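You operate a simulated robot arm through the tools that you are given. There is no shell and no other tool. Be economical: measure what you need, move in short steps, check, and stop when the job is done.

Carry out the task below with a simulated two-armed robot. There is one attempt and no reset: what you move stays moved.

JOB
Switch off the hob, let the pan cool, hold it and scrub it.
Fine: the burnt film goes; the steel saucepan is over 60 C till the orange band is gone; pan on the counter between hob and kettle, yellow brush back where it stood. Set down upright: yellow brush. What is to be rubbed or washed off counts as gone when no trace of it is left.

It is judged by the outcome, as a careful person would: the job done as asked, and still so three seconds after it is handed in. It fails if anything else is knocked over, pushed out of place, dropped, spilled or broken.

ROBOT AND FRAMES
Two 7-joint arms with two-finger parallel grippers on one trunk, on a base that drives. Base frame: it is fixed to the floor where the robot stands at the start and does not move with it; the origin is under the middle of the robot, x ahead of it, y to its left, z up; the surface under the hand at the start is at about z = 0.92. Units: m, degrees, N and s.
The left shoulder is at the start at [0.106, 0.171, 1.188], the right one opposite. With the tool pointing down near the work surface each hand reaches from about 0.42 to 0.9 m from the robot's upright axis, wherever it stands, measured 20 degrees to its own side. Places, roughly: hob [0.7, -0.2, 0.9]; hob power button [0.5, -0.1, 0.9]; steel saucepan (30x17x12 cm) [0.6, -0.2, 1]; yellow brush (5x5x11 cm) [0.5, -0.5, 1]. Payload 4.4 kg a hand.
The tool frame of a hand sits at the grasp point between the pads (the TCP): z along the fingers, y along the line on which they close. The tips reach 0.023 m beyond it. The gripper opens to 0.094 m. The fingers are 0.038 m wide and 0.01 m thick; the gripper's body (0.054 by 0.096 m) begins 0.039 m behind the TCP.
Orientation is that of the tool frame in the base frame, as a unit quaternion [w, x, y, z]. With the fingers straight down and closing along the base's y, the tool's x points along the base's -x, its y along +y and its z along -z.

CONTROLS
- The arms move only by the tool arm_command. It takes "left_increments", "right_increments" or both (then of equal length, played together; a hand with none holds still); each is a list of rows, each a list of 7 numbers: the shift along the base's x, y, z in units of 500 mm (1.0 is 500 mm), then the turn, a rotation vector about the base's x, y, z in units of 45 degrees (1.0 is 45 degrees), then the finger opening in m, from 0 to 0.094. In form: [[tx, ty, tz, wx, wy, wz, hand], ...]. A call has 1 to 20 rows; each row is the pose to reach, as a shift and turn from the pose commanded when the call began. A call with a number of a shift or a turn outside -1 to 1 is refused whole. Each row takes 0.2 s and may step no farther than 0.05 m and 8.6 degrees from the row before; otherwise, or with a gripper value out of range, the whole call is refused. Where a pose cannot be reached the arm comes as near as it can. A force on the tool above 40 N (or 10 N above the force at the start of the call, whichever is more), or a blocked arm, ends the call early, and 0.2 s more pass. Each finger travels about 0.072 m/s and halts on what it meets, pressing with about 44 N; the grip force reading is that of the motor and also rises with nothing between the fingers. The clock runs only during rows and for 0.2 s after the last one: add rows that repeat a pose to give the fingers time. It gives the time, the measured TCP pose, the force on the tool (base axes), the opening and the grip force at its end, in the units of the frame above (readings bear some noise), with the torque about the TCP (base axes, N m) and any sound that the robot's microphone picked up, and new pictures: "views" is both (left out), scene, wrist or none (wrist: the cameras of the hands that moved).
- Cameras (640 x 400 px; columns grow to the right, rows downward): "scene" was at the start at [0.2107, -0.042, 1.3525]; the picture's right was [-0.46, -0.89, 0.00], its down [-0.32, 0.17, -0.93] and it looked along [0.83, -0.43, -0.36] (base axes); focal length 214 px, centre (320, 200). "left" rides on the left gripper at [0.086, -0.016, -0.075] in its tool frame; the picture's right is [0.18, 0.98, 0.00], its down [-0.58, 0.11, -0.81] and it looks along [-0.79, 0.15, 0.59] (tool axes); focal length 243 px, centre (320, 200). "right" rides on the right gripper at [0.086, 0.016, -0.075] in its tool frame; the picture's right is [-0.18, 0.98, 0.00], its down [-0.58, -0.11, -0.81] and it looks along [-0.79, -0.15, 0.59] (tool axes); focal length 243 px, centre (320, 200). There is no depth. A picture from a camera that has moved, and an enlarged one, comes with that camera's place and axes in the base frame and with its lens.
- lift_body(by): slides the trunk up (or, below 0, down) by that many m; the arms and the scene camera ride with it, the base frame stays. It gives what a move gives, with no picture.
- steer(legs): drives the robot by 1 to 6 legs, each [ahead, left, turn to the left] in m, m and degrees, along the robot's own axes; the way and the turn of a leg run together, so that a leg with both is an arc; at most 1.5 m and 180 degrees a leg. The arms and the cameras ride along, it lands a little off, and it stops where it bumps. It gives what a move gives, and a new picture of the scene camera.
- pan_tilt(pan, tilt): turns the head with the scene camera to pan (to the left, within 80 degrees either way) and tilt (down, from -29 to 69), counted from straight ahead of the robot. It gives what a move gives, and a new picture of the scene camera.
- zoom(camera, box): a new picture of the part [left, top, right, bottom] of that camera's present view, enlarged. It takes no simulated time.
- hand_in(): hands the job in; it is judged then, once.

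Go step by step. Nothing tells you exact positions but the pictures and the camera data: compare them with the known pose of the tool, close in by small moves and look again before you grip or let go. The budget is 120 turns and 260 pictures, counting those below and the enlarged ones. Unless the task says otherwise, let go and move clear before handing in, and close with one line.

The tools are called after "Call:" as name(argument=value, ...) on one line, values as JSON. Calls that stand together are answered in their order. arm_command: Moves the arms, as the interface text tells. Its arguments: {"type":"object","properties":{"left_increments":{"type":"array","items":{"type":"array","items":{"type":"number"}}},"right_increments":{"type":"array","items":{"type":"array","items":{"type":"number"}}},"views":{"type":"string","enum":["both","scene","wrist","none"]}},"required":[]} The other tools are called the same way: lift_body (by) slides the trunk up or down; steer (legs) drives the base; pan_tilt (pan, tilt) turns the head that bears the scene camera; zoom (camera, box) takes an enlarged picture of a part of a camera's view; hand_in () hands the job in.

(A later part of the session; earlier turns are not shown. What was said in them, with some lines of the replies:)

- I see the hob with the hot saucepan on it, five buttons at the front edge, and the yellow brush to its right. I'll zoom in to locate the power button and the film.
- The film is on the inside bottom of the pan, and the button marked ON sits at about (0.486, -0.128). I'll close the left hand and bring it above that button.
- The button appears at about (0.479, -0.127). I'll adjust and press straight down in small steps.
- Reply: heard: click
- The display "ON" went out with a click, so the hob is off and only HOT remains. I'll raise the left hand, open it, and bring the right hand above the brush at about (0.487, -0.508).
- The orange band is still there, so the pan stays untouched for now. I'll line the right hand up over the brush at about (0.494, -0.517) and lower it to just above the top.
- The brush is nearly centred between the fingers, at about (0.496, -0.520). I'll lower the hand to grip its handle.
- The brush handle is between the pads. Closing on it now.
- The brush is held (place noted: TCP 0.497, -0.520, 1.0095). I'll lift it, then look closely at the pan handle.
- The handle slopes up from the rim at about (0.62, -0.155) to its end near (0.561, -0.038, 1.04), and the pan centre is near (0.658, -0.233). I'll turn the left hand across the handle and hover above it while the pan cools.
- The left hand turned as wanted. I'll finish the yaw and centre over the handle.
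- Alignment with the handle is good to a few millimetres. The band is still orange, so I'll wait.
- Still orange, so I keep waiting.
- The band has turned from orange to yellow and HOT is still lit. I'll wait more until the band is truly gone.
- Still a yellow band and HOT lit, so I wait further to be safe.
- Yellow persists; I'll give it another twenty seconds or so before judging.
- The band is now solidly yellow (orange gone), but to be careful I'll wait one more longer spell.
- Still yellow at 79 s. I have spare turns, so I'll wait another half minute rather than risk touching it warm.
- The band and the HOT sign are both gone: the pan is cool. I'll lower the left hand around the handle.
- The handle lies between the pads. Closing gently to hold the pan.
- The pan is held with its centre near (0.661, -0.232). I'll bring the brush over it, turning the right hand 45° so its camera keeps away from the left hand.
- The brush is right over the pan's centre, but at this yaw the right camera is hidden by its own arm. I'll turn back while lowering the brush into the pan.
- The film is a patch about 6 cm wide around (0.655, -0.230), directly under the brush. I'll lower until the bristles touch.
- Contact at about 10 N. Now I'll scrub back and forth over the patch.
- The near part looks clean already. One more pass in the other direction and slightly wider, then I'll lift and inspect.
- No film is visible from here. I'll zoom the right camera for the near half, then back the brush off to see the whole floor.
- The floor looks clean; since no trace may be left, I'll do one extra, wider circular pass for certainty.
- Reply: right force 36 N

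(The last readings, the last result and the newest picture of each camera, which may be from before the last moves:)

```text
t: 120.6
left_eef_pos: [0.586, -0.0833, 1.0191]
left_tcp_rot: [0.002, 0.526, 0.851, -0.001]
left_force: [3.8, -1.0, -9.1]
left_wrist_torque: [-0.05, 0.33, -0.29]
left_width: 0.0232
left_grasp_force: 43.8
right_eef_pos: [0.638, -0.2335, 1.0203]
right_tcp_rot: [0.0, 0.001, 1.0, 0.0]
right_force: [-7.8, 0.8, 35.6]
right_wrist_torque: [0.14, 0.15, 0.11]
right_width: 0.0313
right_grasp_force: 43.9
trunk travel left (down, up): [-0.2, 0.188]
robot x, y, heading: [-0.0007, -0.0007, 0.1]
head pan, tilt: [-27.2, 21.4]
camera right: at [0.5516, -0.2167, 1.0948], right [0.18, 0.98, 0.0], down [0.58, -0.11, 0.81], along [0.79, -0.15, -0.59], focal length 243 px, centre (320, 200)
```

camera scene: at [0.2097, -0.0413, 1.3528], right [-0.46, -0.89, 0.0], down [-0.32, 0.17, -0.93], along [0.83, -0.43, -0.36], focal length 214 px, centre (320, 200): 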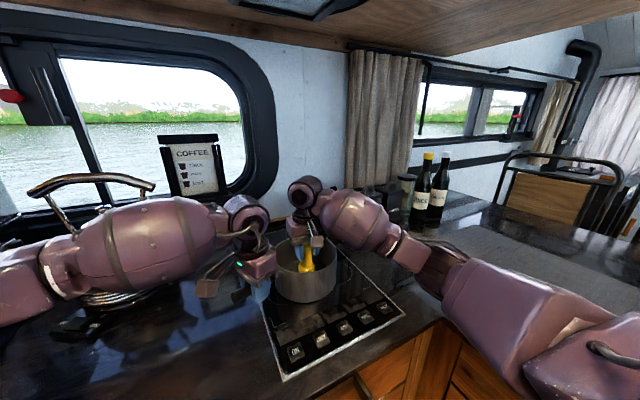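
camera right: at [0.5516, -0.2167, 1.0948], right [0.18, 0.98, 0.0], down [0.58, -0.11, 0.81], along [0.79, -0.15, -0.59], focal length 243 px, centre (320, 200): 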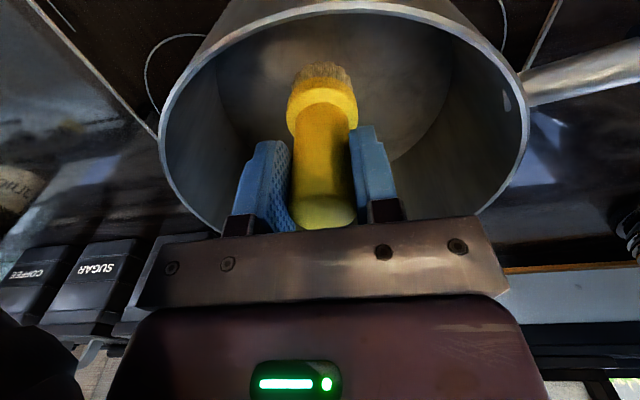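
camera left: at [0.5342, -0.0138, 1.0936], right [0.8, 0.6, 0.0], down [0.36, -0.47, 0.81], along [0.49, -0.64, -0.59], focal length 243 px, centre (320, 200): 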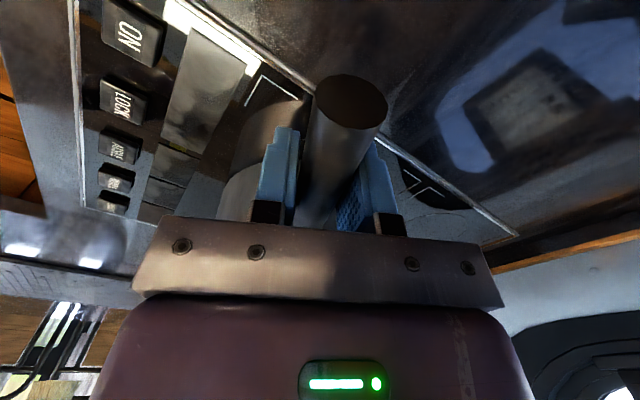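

Scrubbing done. I'll lift straight out and carry the brush back above its original place.

Call:
arm_command(right_increments=[[0, 0, 0.06, 0, 0, 0, 0.02], [0, 0, 0.14, 0, 0, 0, 0.02], [0, 0, 0.22, 0, 0, 0, 0.02], [0, 0, 0.3, 0, 0, 0, 0.02], [-0.04, -0.07, 0.34, 0, 0, 0, 0.02], [-0.08, -0.14, 0.34, 0, 0, 0, 0.02], [-0.12, -0.22, 0.34, 0, 0, 0, 0.02], [-0.16, -0.3, 0.34, 0, 0, 0, 0.02], [-0.2, -0.38, 0.34, 0, 0, 0, 0.02], [-0.24, -0.46, 0.34, 0, 0, 0, 0.02], [-0.28, -0.54, 0.34, 0, 0, 0, 0.02], [-0.282, -0.572, 0.32, 0, 0, 0, 0.02], [-0.282, -0.572, 0.32, 0, 0, 0, 0.02]], views="both")

Call:
zoom(camera="scene", box=[230, 210, 370, 310])

Call:
zoom(camera="scene", box=[370, 150, 510, 300])

```text
t: 123.4
left_eef_pos: [0.5861, -0.0847, 1.019]
left_tcp_rot: [0.0, 0.526, 0.85, -0.001]
left_force: [-1.0, -0.5, 6.3]
left_wrist_torque: [-0.25, -0.08, -0.16]
left_width: 0.0231
left_grasp_force: 43.8
right_eef_pos: [0.4992, -0.5189, 1.1791]
right_tcp_rot: [0.001, 0.0, 1.0, 0.001]
right_force: [0.2, 0.2, -1.4]
right_wrist_torque: [0.01, 0.03, 0.0]
right_width: 0.0313
right_grasp_force: 44.2
trunk travel left (down, up): [-0.2, 0.188]
robot x, y, heading: [-0.0023, -0.0004, -0.3]
head pan, tilt: [-27.2, 21.4]
camera scene: at [0.2102, -0.042, 1.3526], right [-0.46, -0.89, 0.0], down [-0.32, 0.17, -0.93], along [0.83, -0.43, -0.36], focal length 214 px, centre (320, 200)
camera right: at [0.4129, -0.5025, 1.2541], right [0.18, 0.98, 0.0], down [0.58, -0.11, 0.81], along [0.79, -0.15, -0.59], focal length 243 px, centre (320, 200)
```

scene: 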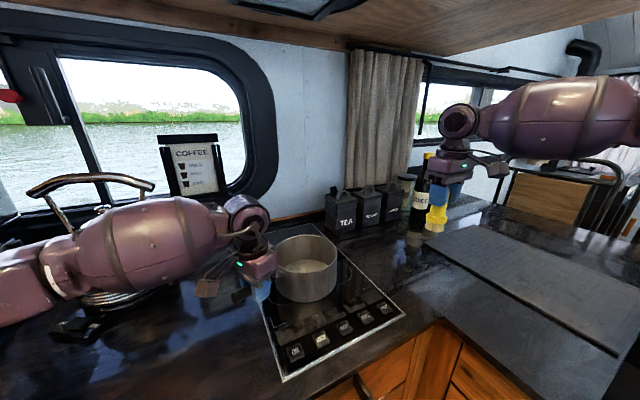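
right: 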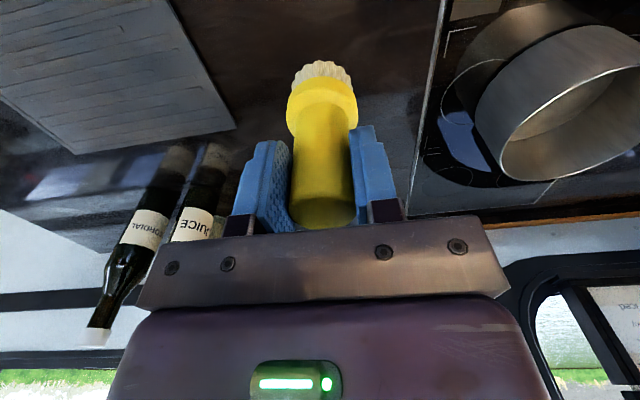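

```text
4.00 times, centred on (300, 260) of scene
camera zoom: at [0.2102, -0.042, 1.3526], right [-0.46, -0.89, 0.0], down [-0.32, 0.17, -0.93], along [0.83, -0.43, -0.36], focal length 858 px, centre (400, -40)
```

zoom: 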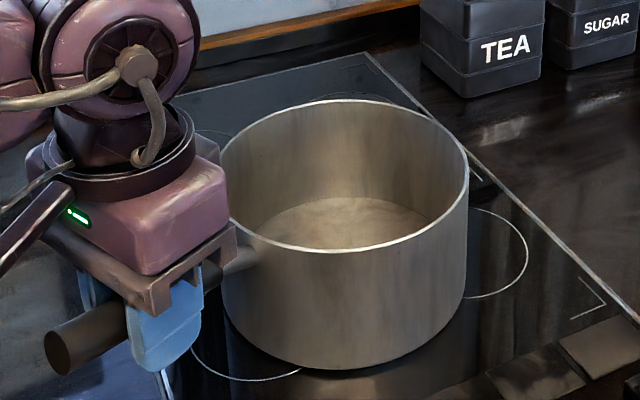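

```text
2.67 times, centred on (440, 225) of scene
camera zoom: at [0.2102, -0.042, 1.3526], right [-0.46, -0.89, 0.0], down [-0.32, 0.17, -0.93], along [0.83, -0.43, -0.36], focal length 572 px, centre (0, 133)
```

zoom: 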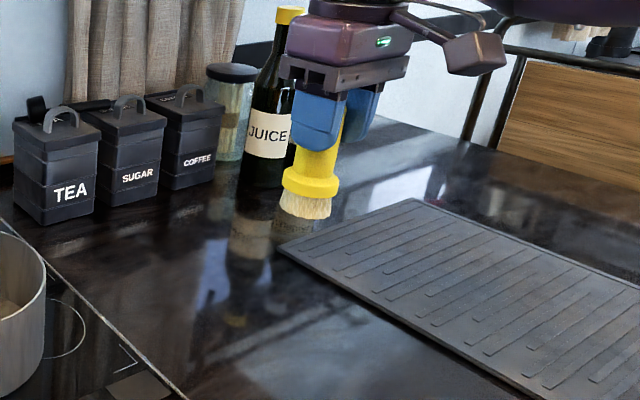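

The pan is clean all over. I'll lower the brush to the exact height it stood at before.

Call:
arm_command(right_increments=[[-0.004, 0, -0.08, 0, 0, 0, 0.02], [-0.004, 0, -0.16, 0, 0, 0, 0.02], [-0.004, 0, -0.24, 0, 0, 0, 0.02], [-0.004, 0, -0.3, 0, 0, 0, 0.02], [-0.004, 0, -0.325, 0, 0, 0, 0.02], [-0.004, 0, -0.332, 0, 0, 0, 0.02], [-0.004, 0, -0.338, 0, 0, 0, 0.02], [-0.004, 0, -0.338, 0, 0, 0, 0.02]], views="wrist")

Call:
zoom(camera="scene", box=[380, 180, 480, 300])

```text
t: 125.2
left_eef_pos: [0.5862, -0.0839, 1.0184]
left_tcp_rot: [0.0, 0.526, 0.851, 0.0]
left_force: [-0.4, -3.5, 2.5]
left_wrist_torque: [-0.2, -0.11, -0.14]
left_width: 0.0235
left_grasp_force: 44.0
right_eef_pos: [0.4975, -0.52, 1.0108]
right_tcp_rot: [0.001, 0.0, 1.0, 0.0]
right_force: [-0.9, -0.3, 5.7]
right_wrist_torque: [-0.02, -0.01, -0.03]
right_width: 0.031
right_grasp_force: 44.4
trunk travel left (down, up): [-0.2, 0.188]
robot x, y, heading: [-0.0049, 0.0027, 0.2]
head pan, tilt: [-27.2, 21.4]
camera right: at [0.4108, -0.5034, 1.0853], right [0.18, 0.98, 0.0], down [0.58, -0.11, 0.81], along [0.79, -0.15, -0.59], focal length 243 px, centre (320, 200)
```

right: 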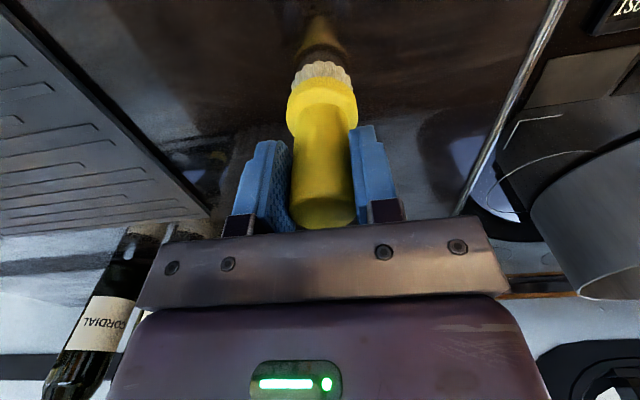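

```text
3.33 times, centred on (430, 240) of scene
camera zoom: at [0.2099, -0.0419, 1.3527], right [-0.46, -0.89, 0.0], down [-0.32, 0.17, -0.93], along [0.83, -0.43, -0.36], focal length 715 px, centre (-47, 67)
```

zoom: 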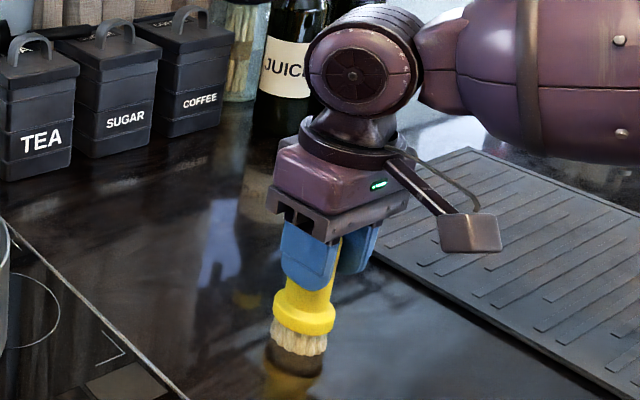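

The bristles touch the counter (about 6 N) at the original spot, upright. Releasing and rising.

Call:
arm_command(right_increments=[[0, 0, 0, 0, 0, 0, 0.04], [0, 0, 0, 0, 0, 0, 0.055], [0, 0, 0, 0, 0, 0, 0.07], [0, 0, 0, 0, 0, 0, 0.07], [0, 0, 0.06, 0, 0, 0, 0.07], [0, 0, 0.14, 0, 0, 0, 0.07], [0, 0, 0.22, 0, 0, 0, 0.07], [0, 0, 0.3, 0, 0, 0, 0.07], [-0.04, 0, 0.38, 0, 0, 0, 0.07], [-0.1, 0, 0.44, 0, 0, 0, 0.07], [-0.16, 0, 0.46, 0, 0, 0, 0.07]], views="wrist")

Call:
zoom(camera="scene", box=[380, 180, 480, 300])

Call:
pan_tilt(pan=0, tilt=35)

```text
t: 127.6
left_eef_pos: [0.5862, -0.0836, 1.0201]
left_tcp_rot: [0.0, 0.525, 0.851, 0.0]
left_force: [-2.6, 1.7, 3.1]
left_wrist_torque: [0.12, 0.13, -0.1]
left_width: 0.0233
left_grasp_force: 44.3
right_eef_pos: [0.4166, -0.5165, 1.2414]
right_tcp_rot: [0.0, 0.0, 1.0, 0.001]
right_force: [-0.2, 0.5, 0.2]
right_wrist_torque: [0.02, -0.03, -0.03]
right_width: 0.0701
right_grasp_force: 0.0
trunk travel left (down, up): [-0.2, 0.188]
robot x, y, heading: [0.0014, 0.002, -0.3]
head pan, tilt: [-27.2, 21.4]
camera right: at [0.3304, -0.5, 1.3158], right [0.18, 0.98, 0.0], down [0.58, -0.11, 0.81], along [0.79, -0.15, -0.59], focal length 243 px, centre (320, 200)
```

right: 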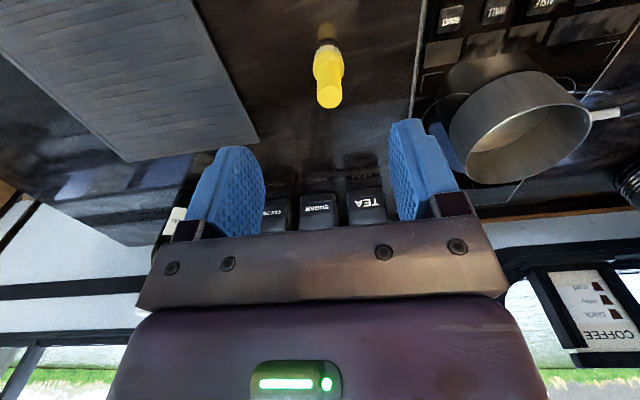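

```text
3.33 times, centred on (430, 240) of scene
camera zoom: at [0.2097, -0.0416, 1.3527], right [-0.46, -0.89, 0.0], down [-0.32, 0.17, -0.93], along [0.83, -0.43, -0.36], focal length 715 px, centre (-47, 67)
```

zoom: 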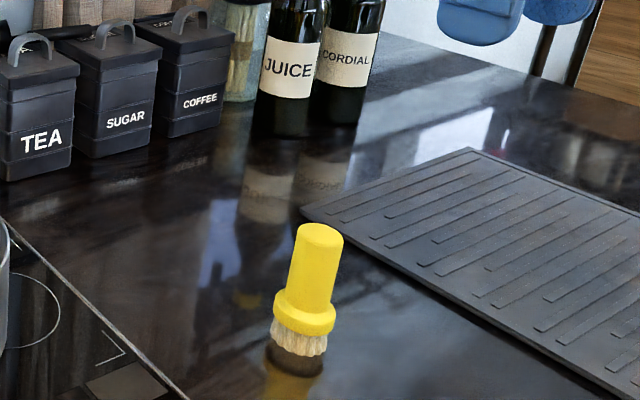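

```text
t: 128.5
left_eef_pos: [0.5872, -0.0834, 1.0197]
left_tcp_rot: [0.0, 0.525, 0.851, -0.001]
left_force: [-1.2, 2.4, 4.8]
left_wrist_torque: [0.17, 0.05, -0.01]
left_width: 0.0234
left_grasp_force: 43.5
right_eef_pos: [0.4183, -0.5166, 1.2407]
right_tcp_rot: [0.0, 0.0, 1.0, 0.001]
right_force: [0.0, -0.2, 0.0]
right_wrist_torque: [0.0, 0.04, 0.02]
right_width: 0.0701
right_grasp_force: 0.1
trunk travel left (down, up): [-0.2, 0.188]
robot x, y, heading: [-0.0001, -0.0034, -0.2]
head pan, tilt: [0.0, 35.0]
camera scene: at [0.2156, 0.0007, 1.331], right [0.0, -1.0, 0.0], down [-0.57, 0.0, -0.82], along [0.82, 0.0, -0.57], focal length 214 px, centre (320, 200)
```

scene: 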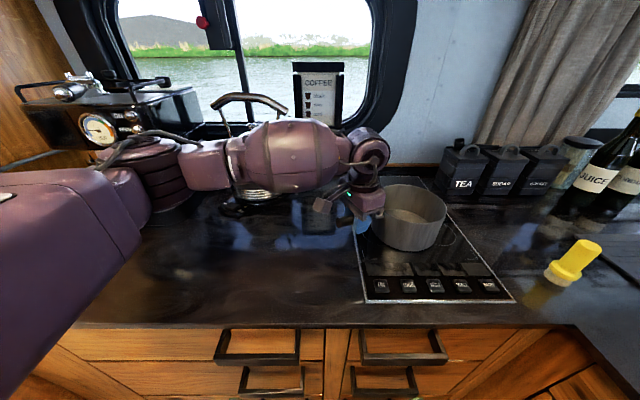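

The brush stands upright in its place. Now the pan: I'll lift it slightly to test the grip before carrying it left.

Call:
arm_command(left_increments=[[0, 0, 0.01, 0, 0, 0, 0.01], [0, 0, 0.03, 0, 0, 0, 0.01], [0, 0, 0.05, 0, 0, 0, 0.01], [0, 0, 0.05, 0, 0, 0, 0.01]], views="scene")

Call:
zoom(camera="scene", box=[300, 150, 480, 300])

```text
t: 129.5
left_eef_pos: [0.5876, -0.0842, 1.045]
left_tcp_rot: [0.0, 0.525, 0.851, -0.001]
left_force: [-0.3, -0.7, -5.1]
left_wrist_torque: [0.55, 0.27, 0.0]
left_width: 0.0232
left_grasp_force: 44.0
right_eef_pos: [0.4182, -0.5175, 1.2399]
right_tcp_rot: [0.0, 0.001, 1.0, 0.0]
right_force: [-0.5, 0.5, 0.7]
right_wrist_torque: [0.02, 0.0, 0.0]
right_width: 0.0698
right_grasp_force: 0.0
trunk travel left (down, up): [-0.2, 0.188]
robot x, y, heading: [-0.003, 0.0008, 0.1]
head pan, tilt: [0.0, 35.0]
camera scene: at [0.2166, 0.0004, 1.3307], right [0.0, -1.0, 0.0], down [-0.57, 0.0, -0.82], along [0.82, 0.0, -0.57], focal length 214 px, centre (320, 200)
```

scene: 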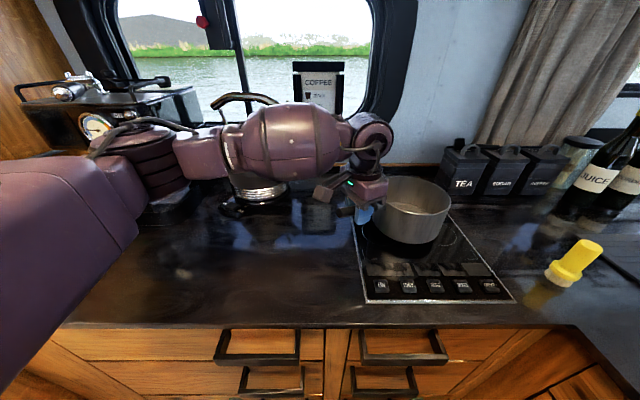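

```text
2.67 times, centred on (390, 225) of scene
camera zoom: at [0.2166, 0.0004, 1.3307], right [0.0, -1.0, 0.0], down [-0.57, 0.0, -0.82], along [0.82, 0.0, -0.57], focal length 572 px, centre (133, 133)
```

zoom: 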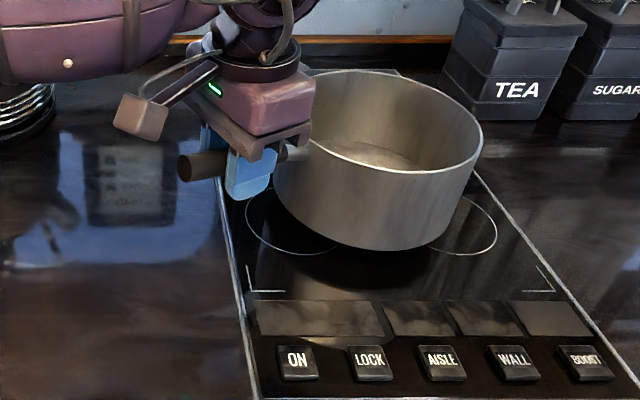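

The grip holds (about 5 N weight). I'll carry it left in two stages, checking the kettle clearance midway.

Call:
arm_command(left_increments=[[0, 0, 0.02, 0, 0, 0, 0.01], [0, 0.05, 0.04, 0, 0, 0, 0.01], [0, 0.11, 0.04, 0, 0, 0, 0.01], [0, 0.17, 0.04, 0, 0, 0, 0.01], [0, 0.23, 0.04, 0, 0, 0, 0.01], [0, 0.28, 0.04, 0, 0, 0, 0.01], [0, 0.28, 0.04, 0, 0, 0, 0.01]], views="both")

```text
t: 131.1
left_eef_pos: [0.5859, 0.057, 1.0646]
left_tcp_rot: [0.0, 0.526, 0.851, 0.0]
left_force: [0.0, -0.6, -4.4]
left_wrist_torque: [0.56, 0.27, -0.01]
left_width: 0.0233
left_grasp_force: 43.6
right_eef_pos: [0.4194, -0.5171, 1.2389]
right_tcp_rot: [0.0, 0.0, 1.0, 0.0]
right_force: [-0.1, -0.6, -0.2]
right_wrist_torque: [0.04, 0.01, 0.01]
right_width: 0.0697
right_grasp_force: 0.1
trunk travel left (down, up): [-0.2, 0.188]
robot x, y, heading: [-0.0011, -0.0001, 0.0]
head pan, tilt: [0.0, 35.0]
camera scene: at [0.2166, -0.0001, 1.3308], right [0.0, -1.0, 0.0], down [-0.57, 0.0, -0.82], along [0.82, 0.0, -0.57], focal length 214 px, centre (320, 200)
camera left: at [0.5338, 0.1264, 1.1385], right [0.8, 0.6, 0.0], down [0.36, -0.47, 0.81], along [0.49, -0.64, -0.59], focal length 243 px, centre (320, 200)
```

scene: 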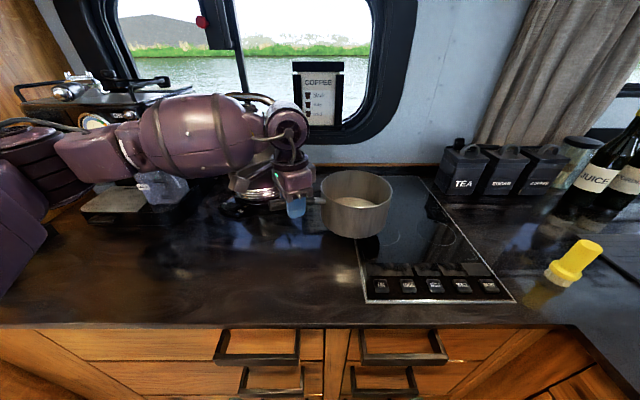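
left: 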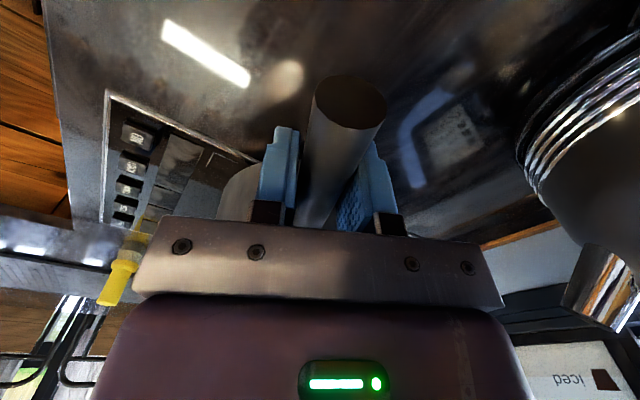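

The kettle's near side is at about y = 0.11 and x = 0.82; the hob edge is at y = -0.095. I'll take the pan centre to about (0.637, 0.013), keeping clear of both.

Call:
arm_command(left_increments=[[-0.02, 0.05, 0, 0, 0, 0, 0.01], [-0.04, 0.11, 0, 0, 0, 0, 0.01], [-0.048, 0.17, 0, 0, 0, 0, 0.01], [-0.048, 0.208, 0, 0, 0, 0, 0.01], [-0.048, 0.208, -0.03, 0, 0, 0, 0.01], [-0.048, 0.208, -0.03, 0, 0, 0, 0.01]], views="both")

Call:
zoom(camera="scene", box=[200, 130, 400, 290])

```text
t: 132.5
left_eef_pos: [0.5615, 0.1614, 1.0486]
left_tcp_rot: [0.002, 0.526, 0.851, 0.0]
left_force: [0.6, 0.7, -4.6]
left_wrist_torque: [0.52, 0.27, -0.02]
left_width: 0.0233
left_grasp_force: 44.5
right_eef_pos: [0.4185, -0.5162, 1.24]
right_tcp_rot: [0.0, 0.0, 1.0, 0.0]
right_force: [-0.6, -0.4, -0.2]
right_wrist_torque: [0.02, -0.03, -0.03]
right_width: 0.07
right_grasp_force: 0.0
trunk travel left (down, up): [-0.2, 0.188]
robot x, y, heading: [-0.0005, -0.0003, 0.0]
head pan, tilt: [0.0, 35.0]
camera scene: at [0.2161, 0.0006, 1.3309], right [0.0, -1.0, 0.0], down [-0.57, 0.0, -0.82], along [0.82, 0.0, -0.57], focal length 214 px, centre (320, 200)
camera left: at [0.5093, 0.2302, 1.124], right [0.8, 0.6, 0.0], down [0.36, -0.47, 0.81], along [0.49, -0.64, -0.59], focal length 243 px, centre (320, 200)
```

scene: 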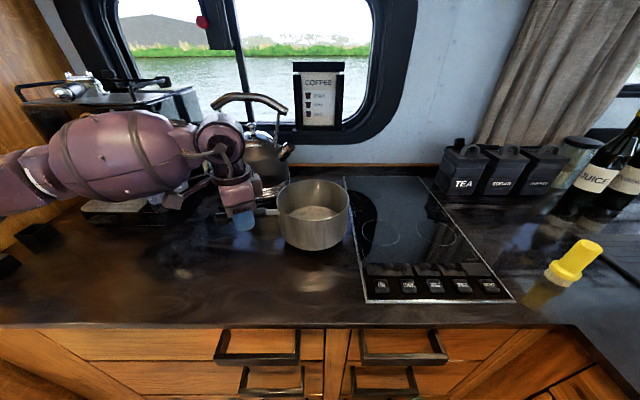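
left: 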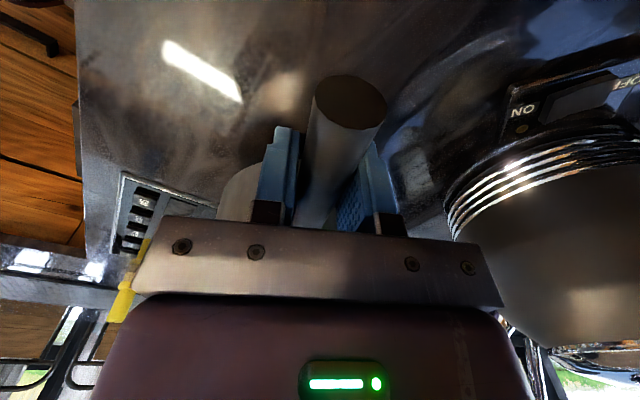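

```text
2.50 times, centred on (300, 210) of scene
camera zoom: at [0.2161, 0.0006, 1.3309], right [0.0, -1.0, 0.0], down [-0.57, 0.0, -0.82], along [0.82, 0.0, -0.57], focal length 536 px, centre (370, 175)
```

zoom: 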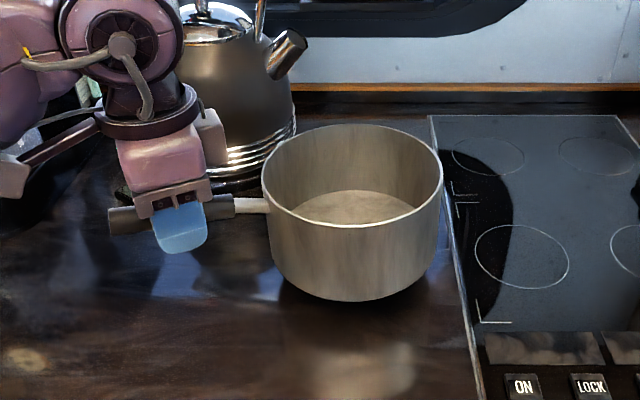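

The pan hangs over clear counter between hob and kettle. Lowering it slowly until it rests.

Call:
arm_command(left_increments=[[0, 0, -0.02, 0, 0, 0, 0.01], [0, 0, -0.04, 0, 0, 0, 0.01], [0, 0, -0.054, 0, 0, 0, 0.01], [0, 0, -0.062, 0, 0, 0, 0.01], [0, 0, -0.068, 0, 0, 0, 0.01], [0, 0, -0.068, 0, 0, 0, 0.01]], views="none")

Call:
zoom(camera="scene", box=[200, 130, 400, 290])

```text
t: 133.9
left_eef_pos: [0.562, 0.1609, 1.014]
left_tcp_rot: [0.001, 0.525, 0.851, 0.0]
left_force: [-0.5, -1.2, -3.3]
left_wrist_torque: [0.2, 0.12, -0.02]
left_width: 0.0235
left_grasp_force: 43.8
right_eef_pos: [0.4185, -0.5178, 1.2419]
right_tcp_rot: [0.0, 0.0, 1.0, 0.001]
right_force: [0.0, 0.7, 0.0]
right_wrist_torque: [0.01, 0.02, 0.03]
right_width: 0.0699
right_grasp_force: 0.0
trunk travel left (down, up): [-0.2, 0.188]
robot x, y, heading: [-0.0002, -0.0032, 0.3]
head pan, tilt: [0.0, 35.0]
```

```text
2.50 times, centred on (300, 210) of scene
camera zoom: at [0.2163, 0.0005, 1.3309], right [0.0, -1.0, 0.0], down [-0.57, 0.0, -0.82], along [0.82, 0.0, -0.57], focal length 536 px, centre (370, 175)
```

zoom: 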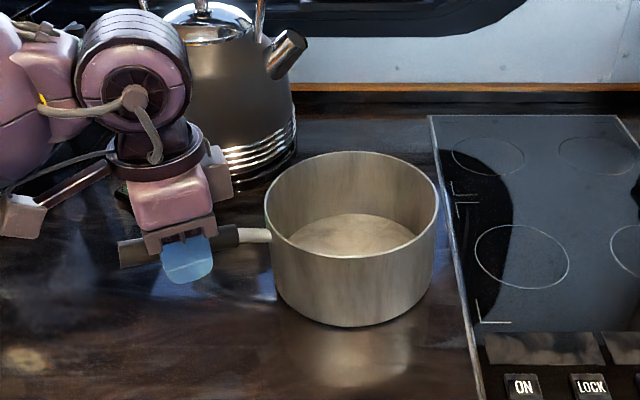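

The far edge has begun to rest (weight falling). A few more millimetres until it is fully supported.

Call:
arm_command(left_increments=[[0, 0, -0.004, 0, 0, 0, 0.01], [0, 0, -0.008, 0, 0, 0, 0.01], [0, 0, -0.008, 0, 0, 0, 0.01]], views="none")

```text
t: 134.7
left_eef_pos: [0.5618, 0.1607, 1.0127]
left_tcp_rot: [0.003, 0.525, 0.851, 0.001]
left_force: [3.3, 4.0, 18.2]
left_wrist_torque: [-0.92, -0.51, 0.21]
left_width: 0.023
left_grasp_force: 44.0
right_eef_pos: [0.4172, -0.5171, 1.2404]
right_tcp_rot: [0.002, 0.0, 1.0, 0.0]
right_force: [0.3, 0.3, -0.1]
right_wrist_torque: [0.0, 0.02, 0.02]
right_width: 0.0701
right_grasp_force: 0.2
trunk travel left (down, up): [-0.2, 0.188]
robot x, y, heading: [0.0001, -0.0012, -0.1]
head pan, tilt: [0.0, 35.0]
```

It now rests firmly. I'll ease off, open, and rise straight up.

Call:
arm_command(left_increments=[[0, 0, 0.004, 0, 0, 0, 0.01], [0, 0, 0.004, 0, 0, 0, 0.035], [0, 0, 0.004, 0, 0, 0, 0.05], [0, 0, 0.004, 0, 0, 0, 0.065], [0, 0, 0.004, 0, 0, 0, 0.065], [0, 0, 0.05, 0, 0, 0, 0.065], [0, 0, 0.11, 0, 0, 0, 0.065], [0, 0, 0.18, 0, 0, 0, 0.065], [-0.04, 0, 0.25, 0, 0, 0, 0.065], [-0.1, 0, 0.31, 0, 0, 0, 0.065], [-0.16, 0, 0.35, 0, 0, 0, 0.065]], views="both")

Call:
zoom(camera="scene", box=[200, 130, 400, 290])

```text
t: 137.1
left_eef_pos: [0.4802, 0.1631, 1.1856]
left_tcp_rot: [0.001, 0.525, 0.851, -0.001]
left_force: [-0.2, 0.3, 0.5]
left_wrist_torque: [0.0, 0.01, 0.01]
left_width: 0.0651
left_grasp_force: 0.1
right_eef_pos: [0.418, -0.5165, 1.2399]
right_tcp_rot: [0.0, 0.0, 1.0, -0.001]
right_force: [0.2, 0.7, -0.4]
right_wrist_torque: [-0.01, 0.02, -0.01]
right_width: 0.07
right_grasp_force: 0.0
trunk travel left (down, up): [-0.2, 0.188]
robot x, y, heading: [0.0013, -0.0042, 0.3]
head pan, tilt: [0.0, 35.0]
camera scene: at [0.2156, 0.0006, 1.331], right [0.0, -1.0, 0.0], down [-0.57, 0.0, -0.82], along [0.82, 0.0, -0.57], focal length 214 px, centre (320, 200)
camera left: at [0.4277, 0.2339, 1.2601], right [0.8, 0.6, 0.0], down [0.36, -0.47, 0.81], along [0.49, -0.64, -0.59], focal length 243 px, centre (320, 200)
```

scene: 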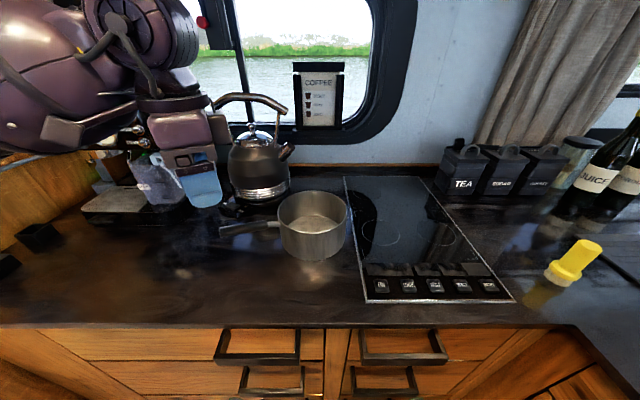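
left: 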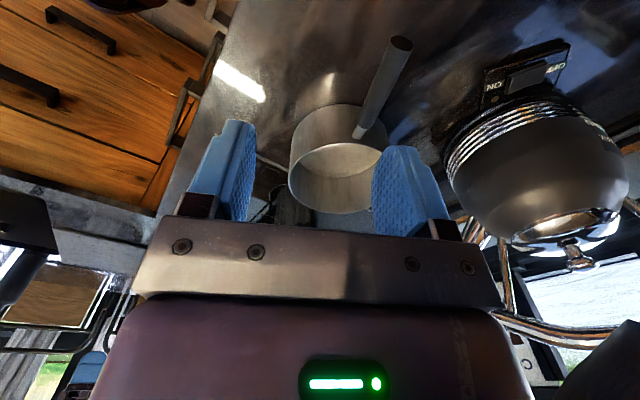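

```text
2.50 times, centred on (300, 210) of scene
camera zoom: at [0.2156, 0.0006, 1.331], right [0.0, -1.0, 0.0], down [-0.57, 0.0, -0.82], along [0.82, 0.0, -0.57], focal length 536 px, centre (370, 175)
```

zoom: 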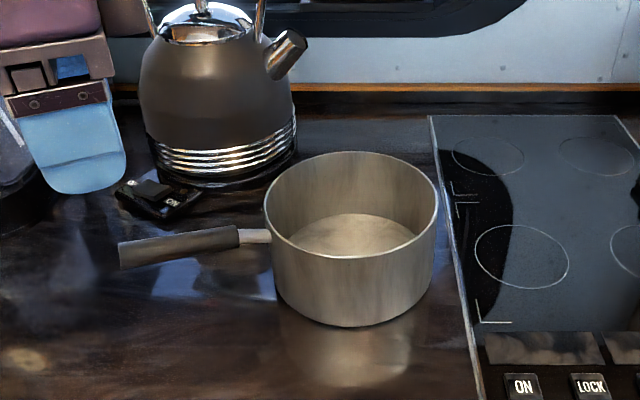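

The pan stands upright on the counter between hob and kettle. A last close look at its floor and the brush.

Call:
zoom(camera="scene", box=[270, 180, 360, 270])

Call:
zoom(camera="left", box=[250, 80, 410, 220])

Call:
pan_tilt(pan=-27.2, tilt=21.4)

```text
4.44 times, centred on (315, 225) of scene
camera zoom: at [0.2156, 0.0006, 1.331], right [0.0, -1.0, 0.0], down [-0.57, 0.0, -0.82], along [0.82, 0.0, -0.57], focal length 953 px, centre (342, 89)
```

zoom: 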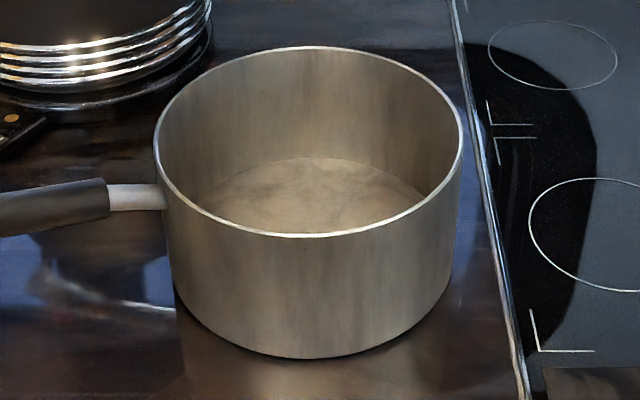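

```text
2.86 times, centred on (330, 150) of left
camera zoom: at [0.4277, 0.2339, 1.2601], right [0.8, 0.6, 0.0], down [0.36, -0.47, 0.81], along [0.49, -0.64, -0.59], focal length 693 px, centre (291, 343)
```

zoom: 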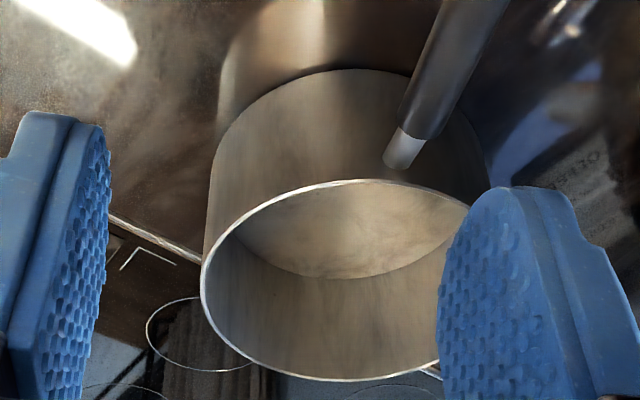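

```text
t: 138.0
left_eef_pos: [0.4819, 0.1629, 1.1835]
left_tcp_rot: [0.0, 0.526, 0.851, -0.002]
left_force: [-0.6, 0.3, -0.6]
left_wrist_torque: [0.01, -0.03, -0.02]
left_width: 0.0649
left_grasp_force: 0.1
right_eef_pos: [0.4183, -0.5171, 1.239]
right_tcp_rot: [0.0, 0.0, 1.0, -0.001]
right_force: [0.0, -0.4, -0.5]
right_wrist_torque: [-0.01, -0.03, 0.01]
right_width: 0.0698
right_grasp_force: 0.0
trunk travel left (down, up): [-0.2, 0.188]
robot x, y, heading: [-0.0008, -0.0014, -0.1]
head pan, tilt: [-27.2, 21.4]
camera scene: at [0.2107, -0.0419, 1.3524], right [-0.46, -0.89, 0.0], down [-0.33, 0.17, -0.93], along [0.83, -0.42, -0.37], focal length 214 px, centre (320, 200)
```

scene: 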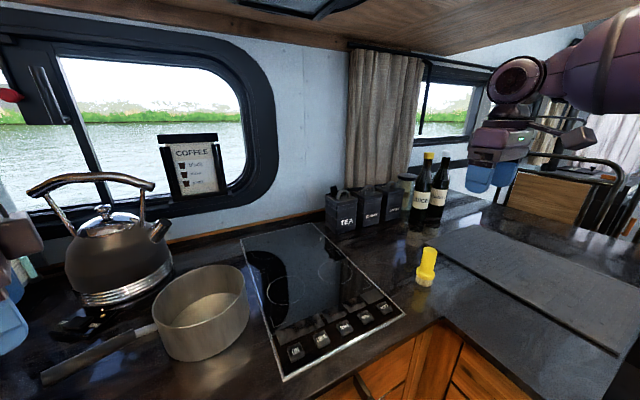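

The film is gone, the hob is off, the pan stands between hob and kettle, and the brush is upright in its place. Nothing else has moved and both hands are clear, so I'm handing in.

Call:
hand_in()

```text
The job is handed in.
```

The job is handed in: the hob is off, the pan was left to cool until its warning band went out, then scrubbed clean. It now stands on the counter between hob and kettle, and the yellow brush is back upright where it stood.
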